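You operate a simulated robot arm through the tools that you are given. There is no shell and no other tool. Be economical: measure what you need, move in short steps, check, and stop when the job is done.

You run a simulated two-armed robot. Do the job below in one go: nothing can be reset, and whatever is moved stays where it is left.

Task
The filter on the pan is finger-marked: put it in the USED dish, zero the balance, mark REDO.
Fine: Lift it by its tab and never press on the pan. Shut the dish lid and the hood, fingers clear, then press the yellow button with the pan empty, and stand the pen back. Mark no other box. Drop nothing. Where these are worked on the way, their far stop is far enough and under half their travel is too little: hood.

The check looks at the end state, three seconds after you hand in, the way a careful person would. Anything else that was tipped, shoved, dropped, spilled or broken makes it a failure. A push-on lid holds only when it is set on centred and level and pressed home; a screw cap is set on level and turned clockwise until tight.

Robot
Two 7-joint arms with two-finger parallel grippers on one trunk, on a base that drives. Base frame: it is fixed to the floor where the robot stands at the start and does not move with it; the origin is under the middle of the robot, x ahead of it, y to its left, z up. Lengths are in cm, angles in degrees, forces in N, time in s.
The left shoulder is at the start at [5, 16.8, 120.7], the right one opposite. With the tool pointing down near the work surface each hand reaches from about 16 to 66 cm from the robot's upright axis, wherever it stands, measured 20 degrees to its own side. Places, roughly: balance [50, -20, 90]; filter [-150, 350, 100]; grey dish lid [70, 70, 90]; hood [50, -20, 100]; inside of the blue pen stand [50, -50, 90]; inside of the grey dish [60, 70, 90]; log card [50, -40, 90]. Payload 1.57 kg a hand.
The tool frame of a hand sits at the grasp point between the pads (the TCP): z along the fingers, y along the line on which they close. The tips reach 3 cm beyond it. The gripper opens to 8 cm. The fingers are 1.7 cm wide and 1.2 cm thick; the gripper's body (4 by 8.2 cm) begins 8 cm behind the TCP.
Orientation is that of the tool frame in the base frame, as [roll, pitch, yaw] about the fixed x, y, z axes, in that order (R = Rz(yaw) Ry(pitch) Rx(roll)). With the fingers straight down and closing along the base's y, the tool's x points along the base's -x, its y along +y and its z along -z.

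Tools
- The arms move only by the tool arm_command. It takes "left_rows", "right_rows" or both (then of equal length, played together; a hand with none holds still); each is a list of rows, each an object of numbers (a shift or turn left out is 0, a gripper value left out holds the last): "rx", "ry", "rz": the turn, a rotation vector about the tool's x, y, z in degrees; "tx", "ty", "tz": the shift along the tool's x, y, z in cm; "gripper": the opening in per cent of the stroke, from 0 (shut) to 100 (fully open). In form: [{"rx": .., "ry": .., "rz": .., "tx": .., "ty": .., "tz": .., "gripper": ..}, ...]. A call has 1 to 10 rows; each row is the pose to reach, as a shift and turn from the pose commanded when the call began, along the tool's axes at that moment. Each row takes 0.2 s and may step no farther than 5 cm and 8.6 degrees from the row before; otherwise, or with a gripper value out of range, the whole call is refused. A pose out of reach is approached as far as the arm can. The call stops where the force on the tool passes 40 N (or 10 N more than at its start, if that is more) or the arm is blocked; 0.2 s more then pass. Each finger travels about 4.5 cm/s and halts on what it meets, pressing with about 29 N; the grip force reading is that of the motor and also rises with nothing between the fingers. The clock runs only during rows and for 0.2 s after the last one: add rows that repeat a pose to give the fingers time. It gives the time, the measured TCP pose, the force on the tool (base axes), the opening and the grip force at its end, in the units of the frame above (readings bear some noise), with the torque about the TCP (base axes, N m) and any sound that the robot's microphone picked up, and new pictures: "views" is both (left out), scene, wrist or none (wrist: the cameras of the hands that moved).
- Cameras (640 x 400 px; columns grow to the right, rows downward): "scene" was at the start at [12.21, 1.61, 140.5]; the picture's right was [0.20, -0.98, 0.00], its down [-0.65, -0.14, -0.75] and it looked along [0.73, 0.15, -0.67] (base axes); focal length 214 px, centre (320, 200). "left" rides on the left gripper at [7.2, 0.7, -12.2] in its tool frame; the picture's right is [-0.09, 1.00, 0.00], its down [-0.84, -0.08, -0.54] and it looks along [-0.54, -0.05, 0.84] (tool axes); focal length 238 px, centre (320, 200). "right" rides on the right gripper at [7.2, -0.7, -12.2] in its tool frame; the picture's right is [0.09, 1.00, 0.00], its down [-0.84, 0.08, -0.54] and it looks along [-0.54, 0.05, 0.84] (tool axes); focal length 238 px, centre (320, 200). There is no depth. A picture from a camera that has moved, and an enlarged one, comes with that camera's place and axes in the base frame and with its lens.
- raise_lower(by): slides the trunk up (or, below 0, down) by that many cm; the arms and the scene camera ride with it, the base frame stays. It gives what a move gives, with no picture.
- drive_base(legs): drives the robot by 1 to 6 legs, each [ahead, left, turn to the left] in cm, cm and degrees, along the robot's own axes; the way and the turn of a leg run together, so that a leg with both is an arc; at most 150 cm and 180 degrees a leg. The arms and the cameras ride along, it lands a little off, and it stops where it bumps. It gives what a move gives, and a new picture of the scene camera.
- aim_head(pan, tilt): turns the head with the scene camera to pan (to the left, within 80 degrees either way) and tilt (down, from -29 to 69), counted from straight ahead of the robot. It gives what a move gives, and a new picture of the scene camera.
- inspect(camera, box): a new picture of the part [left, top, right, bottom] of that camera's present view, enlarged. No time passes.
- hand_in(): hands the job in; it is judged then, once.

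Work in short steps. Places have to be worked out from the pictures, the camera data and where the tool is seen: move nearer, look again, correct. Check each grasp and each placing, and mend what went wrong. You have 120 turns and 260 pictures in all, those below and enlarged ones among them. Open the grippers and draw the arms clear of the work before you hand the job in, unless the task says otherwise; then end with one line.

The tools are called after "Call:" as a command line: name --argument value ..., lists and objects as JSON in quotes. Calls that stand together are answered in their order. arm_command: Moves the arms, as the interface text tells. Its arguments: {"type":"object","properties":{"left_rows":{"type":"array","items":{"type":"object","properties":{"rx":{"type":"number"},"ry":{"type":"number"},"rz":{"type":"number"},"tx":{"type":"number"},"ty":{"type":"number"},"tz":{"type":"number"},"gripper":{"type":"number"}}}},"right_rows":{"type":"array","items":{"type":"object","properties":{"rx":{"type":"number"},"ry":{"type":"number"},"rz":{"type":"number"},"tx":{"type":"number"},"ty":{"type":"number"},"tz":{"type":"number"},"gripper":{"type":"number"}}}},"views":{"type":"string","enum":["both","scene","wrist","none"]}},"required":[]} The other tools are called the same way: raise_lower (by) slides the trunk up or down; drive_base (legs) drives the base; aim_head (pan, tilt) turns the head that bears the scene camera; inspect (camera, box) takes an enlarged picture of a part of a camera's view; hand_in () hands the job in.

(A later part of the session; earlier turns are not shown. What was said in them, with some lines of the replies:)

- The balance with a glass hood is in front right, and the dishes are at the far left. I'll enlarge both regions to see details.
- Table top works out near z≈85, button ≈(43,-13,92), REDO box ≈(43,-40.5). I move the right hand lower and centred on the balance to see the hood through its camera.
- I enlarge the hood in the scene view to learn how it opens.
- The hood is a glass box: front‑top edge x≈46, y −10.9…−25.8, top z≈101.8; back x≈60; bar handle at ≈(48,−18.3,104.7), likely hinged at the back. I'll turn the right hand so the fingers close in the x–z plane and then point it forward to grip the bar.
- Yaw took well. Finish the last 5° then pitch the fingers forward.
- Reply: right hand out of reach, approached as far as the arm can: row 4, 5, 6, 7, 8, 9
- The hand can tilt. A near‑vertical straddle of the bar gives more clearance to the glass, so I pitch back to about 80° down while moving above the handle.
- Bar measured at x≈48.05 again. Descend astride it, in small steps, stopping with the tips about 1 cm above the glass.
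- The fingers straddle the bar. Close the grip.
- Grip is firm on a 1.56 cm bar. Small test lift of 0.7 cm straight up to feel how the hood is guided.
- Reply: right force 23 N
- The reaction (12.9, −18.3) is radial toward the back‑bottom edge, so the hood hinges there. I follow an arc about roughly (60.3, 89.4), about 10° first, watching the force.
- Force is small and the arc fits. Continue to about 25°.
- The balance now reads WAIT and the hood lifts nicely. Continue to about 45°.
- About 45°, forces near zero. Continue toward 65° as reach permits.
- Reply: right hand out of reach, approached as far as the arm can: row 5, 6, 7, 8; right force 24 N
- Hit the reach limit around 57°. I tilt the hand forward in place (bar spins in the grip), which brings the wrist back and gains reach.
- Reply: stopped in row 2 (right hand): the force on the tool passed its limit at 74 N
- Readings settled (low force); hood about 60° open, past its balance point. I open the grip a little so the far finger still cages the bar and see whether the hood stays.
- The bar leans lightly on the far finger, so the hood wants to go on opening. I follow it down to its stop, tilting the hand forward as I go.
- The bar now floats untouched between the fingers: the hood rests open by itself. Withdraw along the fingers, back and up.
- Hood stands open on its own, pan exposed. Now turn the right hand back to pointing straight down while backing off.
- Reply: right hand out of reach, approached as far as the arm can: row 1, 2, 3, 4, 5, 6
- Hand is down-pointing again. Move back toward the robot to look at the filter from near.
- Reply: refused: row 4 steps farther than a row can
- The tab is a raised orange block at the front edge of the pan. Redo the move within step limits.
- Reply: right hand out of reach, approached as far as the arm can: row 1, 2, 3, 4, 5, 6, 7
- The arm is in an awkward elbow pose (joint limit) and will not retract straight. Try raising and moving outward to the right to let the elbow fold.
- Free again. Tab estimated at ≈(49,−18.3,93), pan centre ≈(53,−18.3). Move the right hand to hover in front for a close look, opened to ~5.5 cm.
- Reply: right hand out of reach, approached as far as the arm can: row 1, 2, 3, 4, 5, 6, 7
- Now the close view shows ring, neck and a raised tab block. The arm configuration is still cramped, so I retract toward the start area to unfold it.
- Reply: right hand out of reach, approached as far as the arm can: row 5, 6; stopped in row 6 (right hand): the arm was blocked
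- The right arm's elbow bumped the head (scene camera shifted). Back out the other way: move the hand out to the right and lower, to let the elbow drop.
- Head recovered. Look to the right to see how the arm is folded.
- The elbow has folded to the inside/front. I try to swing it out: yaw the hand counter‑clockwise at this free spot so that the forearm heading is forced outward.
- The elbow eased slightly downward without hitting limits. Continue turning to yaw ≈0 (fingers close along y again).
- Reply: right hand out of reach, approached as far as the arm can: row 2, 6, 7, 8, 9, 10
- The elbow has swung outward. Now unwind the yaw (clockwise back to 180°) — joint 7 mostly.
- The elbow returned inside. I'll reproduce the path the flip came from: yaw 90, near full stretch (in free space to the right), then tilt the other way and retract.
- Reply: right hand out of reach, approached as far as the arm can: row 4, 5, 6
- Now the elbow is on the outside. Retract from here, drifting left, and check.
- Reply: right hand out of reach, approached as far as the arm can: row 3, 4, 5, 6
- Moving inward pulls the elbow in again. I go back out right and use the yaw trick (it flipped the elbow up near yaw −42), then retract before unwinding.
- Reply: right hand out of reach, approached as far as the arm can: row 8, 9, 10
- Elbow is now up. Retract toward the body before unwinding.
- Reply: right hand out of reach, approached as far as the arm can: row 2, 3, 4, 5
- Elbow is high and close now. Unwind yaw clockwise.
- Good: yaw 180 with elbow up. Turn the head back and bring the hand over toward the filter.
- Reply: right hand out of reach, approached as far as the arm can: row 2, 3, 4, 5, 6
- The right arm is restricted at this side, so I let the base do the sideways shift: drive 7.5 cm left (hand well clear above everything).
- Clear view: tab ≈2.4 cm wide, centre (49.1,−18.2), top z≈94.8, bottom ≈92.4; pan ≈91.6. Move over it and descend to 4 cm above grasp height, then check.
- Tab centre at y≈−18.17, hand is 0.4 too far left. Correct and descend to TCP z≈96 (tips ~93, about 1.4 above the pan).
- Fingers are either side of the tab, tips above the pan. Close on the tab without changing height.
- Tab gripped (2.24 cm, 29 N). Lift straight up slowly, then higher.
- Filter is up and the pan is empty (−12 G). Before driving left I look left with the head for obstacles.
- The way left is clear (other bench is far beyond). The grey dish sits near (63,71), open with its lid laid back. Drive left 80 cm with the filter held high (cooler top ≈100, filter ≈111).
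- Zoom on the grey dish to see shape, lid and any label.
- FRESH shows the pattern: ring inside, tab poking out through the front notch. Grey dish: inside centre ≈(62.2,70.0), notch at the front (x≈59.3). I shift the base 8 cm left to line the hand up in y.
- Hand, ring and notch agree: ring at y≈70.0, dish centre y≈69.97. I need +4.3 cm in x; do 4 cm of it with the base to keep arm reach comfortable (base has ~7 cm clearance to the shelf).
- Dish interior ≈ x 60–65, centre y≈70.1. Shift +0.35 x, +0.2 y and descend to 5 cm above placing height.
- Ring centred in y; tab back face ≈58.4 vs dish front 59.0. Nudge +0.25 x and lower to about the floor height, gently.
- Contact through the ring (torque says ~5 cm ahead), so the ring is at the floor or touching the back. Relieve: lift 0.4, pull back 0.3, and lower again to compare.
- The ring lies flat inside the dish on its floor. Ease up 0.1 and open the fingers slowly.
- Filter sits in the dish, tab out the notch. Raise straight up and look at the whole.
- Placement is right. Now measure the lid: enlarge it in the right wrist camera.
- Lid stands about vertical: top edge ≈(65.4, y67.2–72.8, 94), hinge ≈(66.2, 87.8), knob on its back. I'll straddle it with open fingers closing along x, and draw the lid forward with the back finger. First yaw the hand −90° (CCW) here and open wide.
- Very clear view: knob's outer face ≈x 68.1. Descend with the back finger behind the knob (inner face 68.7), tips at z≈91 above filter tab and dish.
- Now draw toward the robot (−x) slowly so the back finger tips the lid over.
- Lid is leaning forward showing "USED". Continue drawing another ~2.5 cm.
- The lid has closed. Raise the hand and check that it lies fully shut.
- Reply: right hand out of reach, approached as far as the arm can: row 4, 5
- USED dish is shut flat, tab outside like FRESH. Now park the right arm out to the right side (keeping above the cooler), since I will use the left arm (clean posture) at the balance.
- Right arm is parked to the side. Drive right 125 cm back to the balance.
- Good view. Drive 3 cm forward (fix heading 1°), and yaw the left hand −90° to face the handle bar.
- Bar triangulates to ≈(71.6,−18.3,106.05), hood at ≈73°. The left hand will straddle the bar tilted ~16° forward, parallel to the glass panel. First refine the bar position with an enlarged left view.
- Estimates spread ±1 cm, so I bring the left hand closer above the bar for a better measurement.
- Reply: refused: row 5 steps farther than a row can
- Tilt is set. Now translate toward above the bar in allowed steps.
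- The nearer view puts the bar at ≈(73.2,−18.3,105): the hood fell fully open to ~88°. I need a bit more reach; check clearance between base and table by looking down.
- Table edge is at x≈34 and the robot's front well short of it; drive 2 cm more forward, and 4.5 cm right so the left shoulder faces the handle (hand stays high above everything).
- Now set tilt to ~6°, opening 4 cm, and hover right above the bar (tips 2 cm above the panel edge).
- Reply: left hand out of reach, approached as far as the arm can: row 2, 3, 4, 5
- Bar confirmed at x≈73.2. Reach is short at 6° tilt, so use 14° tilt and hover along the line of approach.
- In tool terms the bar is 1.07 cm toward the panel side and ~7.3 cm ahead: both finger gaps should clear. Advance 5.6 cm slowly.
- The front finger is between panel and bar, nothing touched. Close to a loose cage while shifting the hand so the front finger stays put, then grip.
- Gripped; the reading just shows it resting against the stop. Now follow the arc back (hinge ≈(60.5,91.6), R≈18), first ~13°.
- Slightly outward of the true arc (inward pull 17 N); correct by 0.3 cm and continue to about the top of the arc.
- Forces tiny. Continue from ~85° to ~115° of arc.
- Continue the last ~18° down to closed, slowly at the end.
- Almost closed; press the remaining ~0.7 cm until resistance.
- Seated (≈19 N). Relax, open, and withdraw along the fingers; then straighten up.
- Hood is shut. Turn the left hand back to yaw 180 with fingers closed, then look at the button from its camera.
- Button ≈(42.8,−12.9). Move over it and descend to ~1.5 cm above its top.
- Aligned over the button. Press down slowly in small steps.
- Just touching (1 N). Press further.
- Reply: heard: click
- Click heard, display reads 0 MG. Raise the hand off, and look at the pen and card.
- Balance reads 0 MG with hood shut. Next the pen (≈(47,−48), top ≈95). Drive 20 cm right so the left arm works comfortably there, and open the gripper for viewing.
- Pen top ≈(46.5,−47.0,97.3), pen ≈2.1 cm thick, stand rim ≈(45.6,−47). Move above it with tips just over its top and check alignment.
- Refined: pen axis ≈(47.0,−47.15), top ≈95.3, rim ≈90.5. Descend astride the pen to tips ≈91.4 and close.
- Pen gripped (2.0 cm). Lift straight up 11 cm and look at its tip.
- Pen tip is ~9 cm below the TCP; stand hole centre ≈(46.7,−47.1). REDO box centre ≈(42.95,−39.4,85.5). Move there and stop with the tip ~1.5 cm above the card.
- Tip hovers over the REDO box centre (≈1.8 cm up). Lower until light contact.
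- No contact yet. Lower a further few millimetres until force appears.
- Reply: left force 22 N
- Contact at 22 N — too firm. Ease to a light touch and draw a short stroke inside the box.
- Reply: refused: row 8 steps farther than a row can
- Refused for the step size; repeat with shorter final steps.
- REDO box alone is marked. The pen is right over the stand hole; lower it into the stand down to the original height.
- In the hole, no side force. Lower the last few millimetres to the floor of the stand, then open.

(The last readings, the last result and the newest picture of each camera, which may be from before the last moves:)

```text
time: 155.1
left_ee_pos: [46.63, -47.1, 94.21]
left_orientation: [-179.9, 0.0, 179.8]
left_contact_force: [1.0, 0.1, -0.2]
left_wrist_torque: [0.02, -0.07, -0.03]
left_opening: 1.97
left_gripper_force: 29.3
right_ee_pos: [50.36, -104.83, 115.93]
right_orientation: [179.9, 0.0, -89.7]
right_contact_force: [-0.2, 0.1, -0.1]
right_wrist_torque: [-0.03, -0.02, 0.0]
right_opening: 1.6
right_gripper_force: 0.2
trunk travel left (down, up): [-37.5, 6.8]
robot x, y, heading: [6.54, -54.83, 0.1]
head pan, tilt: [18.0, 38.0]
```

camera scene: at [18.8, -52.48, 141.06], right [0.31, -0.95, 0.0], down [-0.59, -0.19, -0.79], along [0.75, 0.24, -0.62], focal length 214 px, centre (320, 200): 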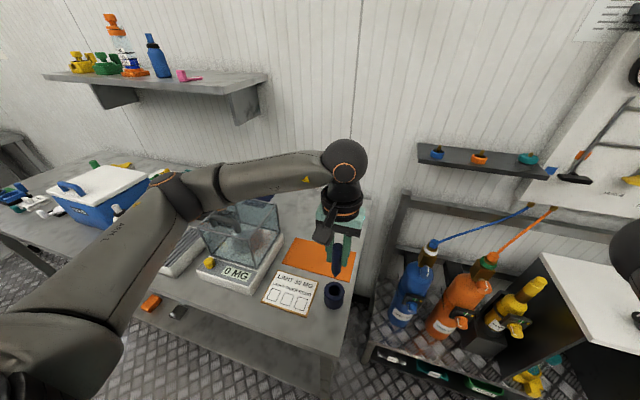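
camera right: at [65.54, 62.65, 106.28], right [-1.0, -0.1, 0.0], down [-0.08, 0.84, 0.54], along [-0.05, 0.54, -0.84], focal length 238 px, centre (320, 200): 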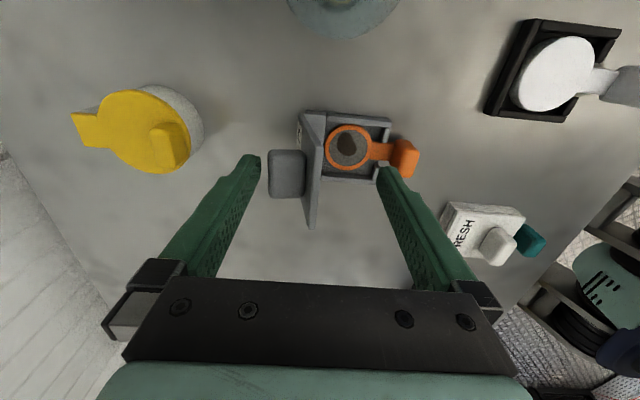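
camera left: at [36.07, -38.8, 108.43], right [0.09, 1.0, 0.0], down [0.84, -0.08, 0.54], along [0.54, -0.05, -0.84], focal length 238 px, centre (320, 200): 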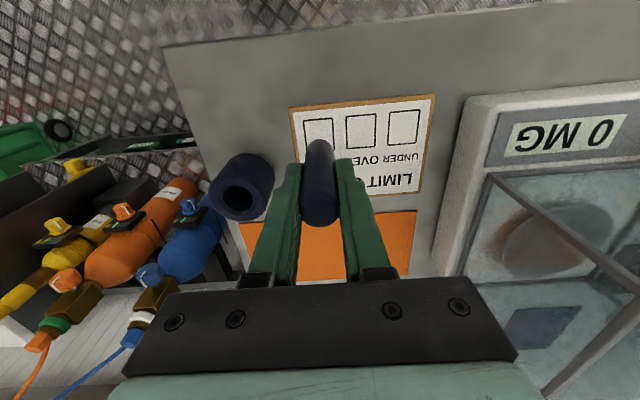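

Call:
arm_command --left_rows '[{"tz": 0.15}, {"tz": 0.25}, {"tz": 0.25, "gripper": 32}, {"tz": 0.25, "gripper": 42}, {"tz": 0.25, "gripper": 50}, {"tz": 0.25}]' --views "wrist"

Call:
arm_command --left_rows '[{"tz": -2}, {"tz": -5}, {"tz": -9}, {"tz": -13}, {"tz": -17}, {"tz": -20, "tx": 2}, {"tz": -22, "tx": 5}]' --views "scene"

Call:
inspect --camera "scene" --box '[260, 220, 370, 320]'

Call:
inspect --camera "left" --box '[260, 80, 620, 260]'

```text
time: 156.5
left_ee_pos: [46.74, -47.31, 93.93]
left_orientation: [-180.0, 0.0, 179.9]
left_contact_force: [-0.3, -0.9, 0.6]
left_wrist_torque: [0.01, -0.02, -0.03]
left_opening: 3.99
left_gripper_force: 0.0
right_ee_pos: [50.15, -104.89, 116.1]
right_orientation: [179.9, 0.0, -89.7]
right_contact_force: [-0.2, 0.3, -0.6]
right_wrist_torque: [0.0, -0.02, 0.0]
right_opening: 1.58
right_gripper_force: 0.0
trunk travel left (down, up): [-37.5, 6.8]
robot x, y, heading: [6.37, -54.79, -0.1]
head pan, tilt: [18.0, 38.0]
camera left: at [39.7, -46.61, 106.11], right [0.09, 1.0, 0.0], down [0.84, -0.08, 0.54], along [0.54, -0.05, -0.84], focal length 238 px, centre (320, 200)
```

left: 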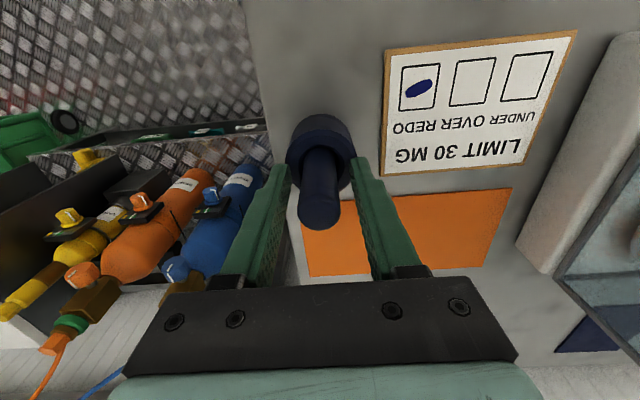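

```text
time: 158.1
left_ee_pos: [41.5, -47.17, 115.77]
left_orientation: [-179.9, 0.0, -179.8]
left_contact_force: [0.2, 0.5, -0.3]
left_wrist_torque: [0.01, 0.05, -0.02]
left_opening: 4.0
left_gripper_force: 0.0
right_ee_pos: [50.22, -104.73, 115.98]
right_orientation: [180.0, 0.0, -89.6]
right_contact_force: [0.5, 0.2, -0.7]
right_wrist_torque: [-0.03, 0.0, 0.01]
right_opening: 1.6
right_gripper_force: 0.2
trunk travel left (down, up): [-37.5, 6.8]
robot x, y, heading: [6.61, -54.89, -0.4]
head pan, tilt: [18.0, 38.0]
camera scene: at [18.75, -52.5, 141.06], right [0.31, -0.95, 0.0], down [-0.59, -0.19, -0.79], along [0.75, 0.24, -0.62], focal length 214 px, centre (320, 200)
```

scene: 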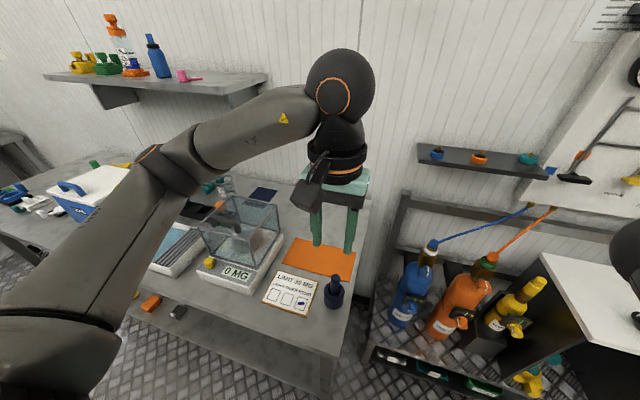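

```text
4.00 times, centred on (315, 270) of scene
camera zoom: at [18.75, -52.5, 141.06], right [0.31, -0.95, 0.0], down [-0.59, -0.19, -0.79], along [0.75, 0.24, -0.62], focal length 858 px, centre (340, -80)
```

zoom: 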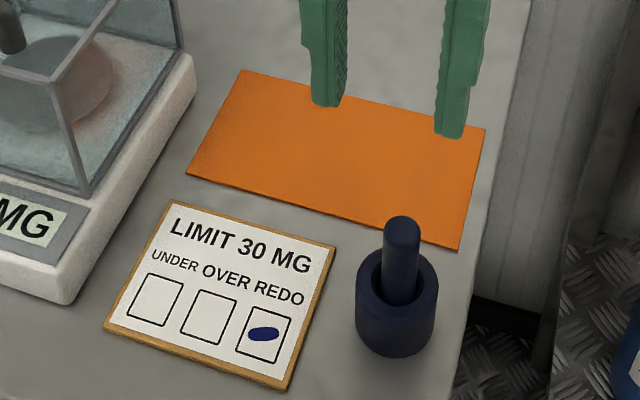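

```text
1.78 times, centred on (440, 170) of left
camera zoom: at [34.56, -46.54, 127.97], right [0.09, 1.0, 0.0], down [0.84, -0.08, 0.54], along [0.54, -0.05, -0.84], focal length 424 px, centre (107, 253)
```

zoom: 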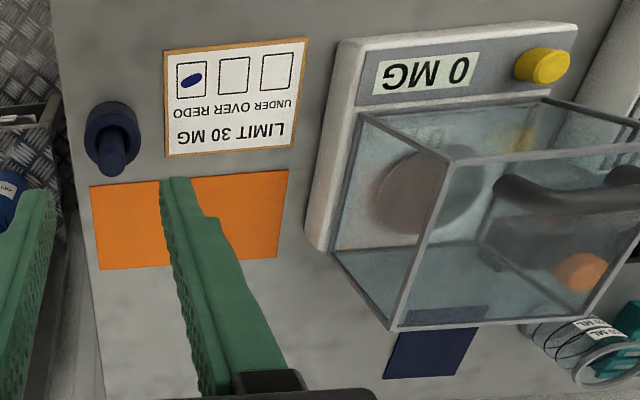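

Everything is in place: pen upright, REDO marked, 0 MG. Open both grippers and back the robot away from the table.

Call:
arm_command --left_rows '[{"gripper": 100}, {"gripper": 100}, {"gripper": 100}]' --right_rows '[{"gripper": 80}, {"gripper": 80}, {"gripper": 80}]' --views "none"

Call:
drive_base --legs '[[-25, 0, 0]]'

Call:
aim_head --pan 35 --tilt 30

```text
time: 158.9
left_ee_pos: [41.72, -47.05, 115.77]
left_orientation: [-180.0, 0.0, 179.9]
left_contact_force: [0.2, 0.3, 0.1]
left_wrist_torque: [0.02, -0.03, 0.02]
left_opening: 8.0
left_gripper_force: 0.0
right_ee_pos: [50.22, -104.82, 116.04]
right_orientation: [179.9, -0.1, -89.6]
right_contact_force: [-0.4, -0.8, -0.1]
right_wrist_torque: [0.02, 0.01, -0.01]
right_opening: 6.39
right_gripper_force: 0.1
trunk travel left (down, up): [-37.5, 6.8]
robot x, y, heading: [6.47, -54.99, -0.5]
head pan, tilt: [18.0, 38.0]
```

```text
time: 160.7
left_ee_pos: [16.74, -47.03, 115.84]
left_orientation: [-179.8, -0.1, 179.9]
left_contact_force: [0.2, 0.9, 0.5]
left_wrist_torque: [-0.02, -0.05, -0.02]
left_opening: 7.98
left_gripper_force: 0.2
right_ee_pos: [25.5, -104.74, 115.95]
right_orientation: [179.9, 0.0, -89.6]
right_contact_force: [-1.5, 0.5, 0.0]
right_wrist_torque: [-0.02, -0.02, 0.0]
right_opening: 6.41
right_gripper_force: 0.0
trunk travel left (down, up): [-37.5, 6.8]
robot x, y, heading: [-18.07, -55.03, -0.2]
head pan, tilt: [18.0, 38.0]
camera scene: at [-6.12, -52.41, 141.07], right [0.31, -0.95, 0.0], down [-0.59, -0.19, -0.79], along [0.75, 0.24, -0.62], focal length 214 px, centre (320, 200)
```

scene: 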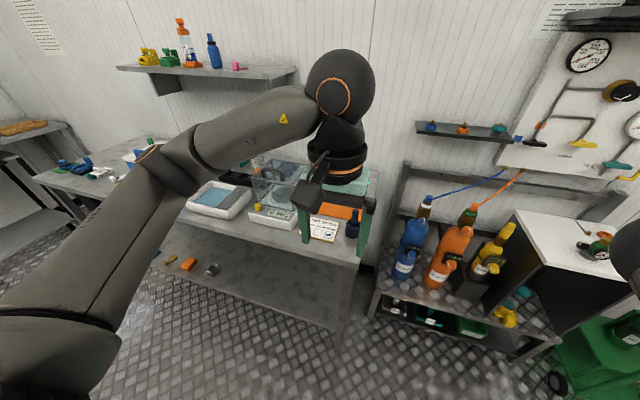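

```text
time: 161.5
left_ee_pos: [16.84, -47.05, 115.8]
left_orientation: [-180.0, 0.0, -179.9]
left_contact_force: [0.5, -0.3, 0.0]
left_wrist_torque: [0.0, -0.02, -0.01]
left_opening: 8.02
left_gripper_force: 0.0
right_ee_pos: [25.35, -104.67, 115.95]
right_orientation: [179.9, 0.0, -89.6]
right_contact_force: [0.9, -0.1, 0.0]
right_wrist_torque: [0.01, 0.02, 0.0]
right_opening: 6.42
right_gripper_force: 0.1
trunk travel left (down, up): [-37.5, 6.8]
robot x, y, heading: [-18.34, -54.97, -0.2]
head pan, tilt: [35.0, 30.0]
camera scene: at [-6.85, -49.89, 142.29], right [0.57, -0.82, 0.0], down [-0.41, -0.29, -0.87], along [0.71, 0.5, -0.5], focal length 214 px, centre (320, 200)
```

scene: 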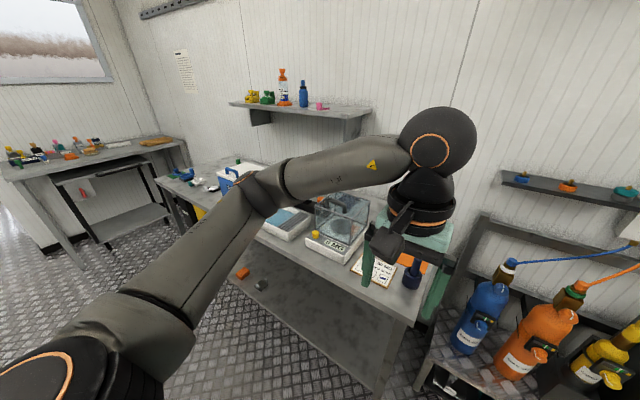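

Both arms are clear of the work and nothing was disturbed. Handing in.

Call:
hand_in

```text
The job is handed in.
```

The finger-marked filter is in the shut USED dish, the hood is closed, the balance is zeroed at 0 MG with the pan empty, only REDO is marked, and the pen is back in its stand.
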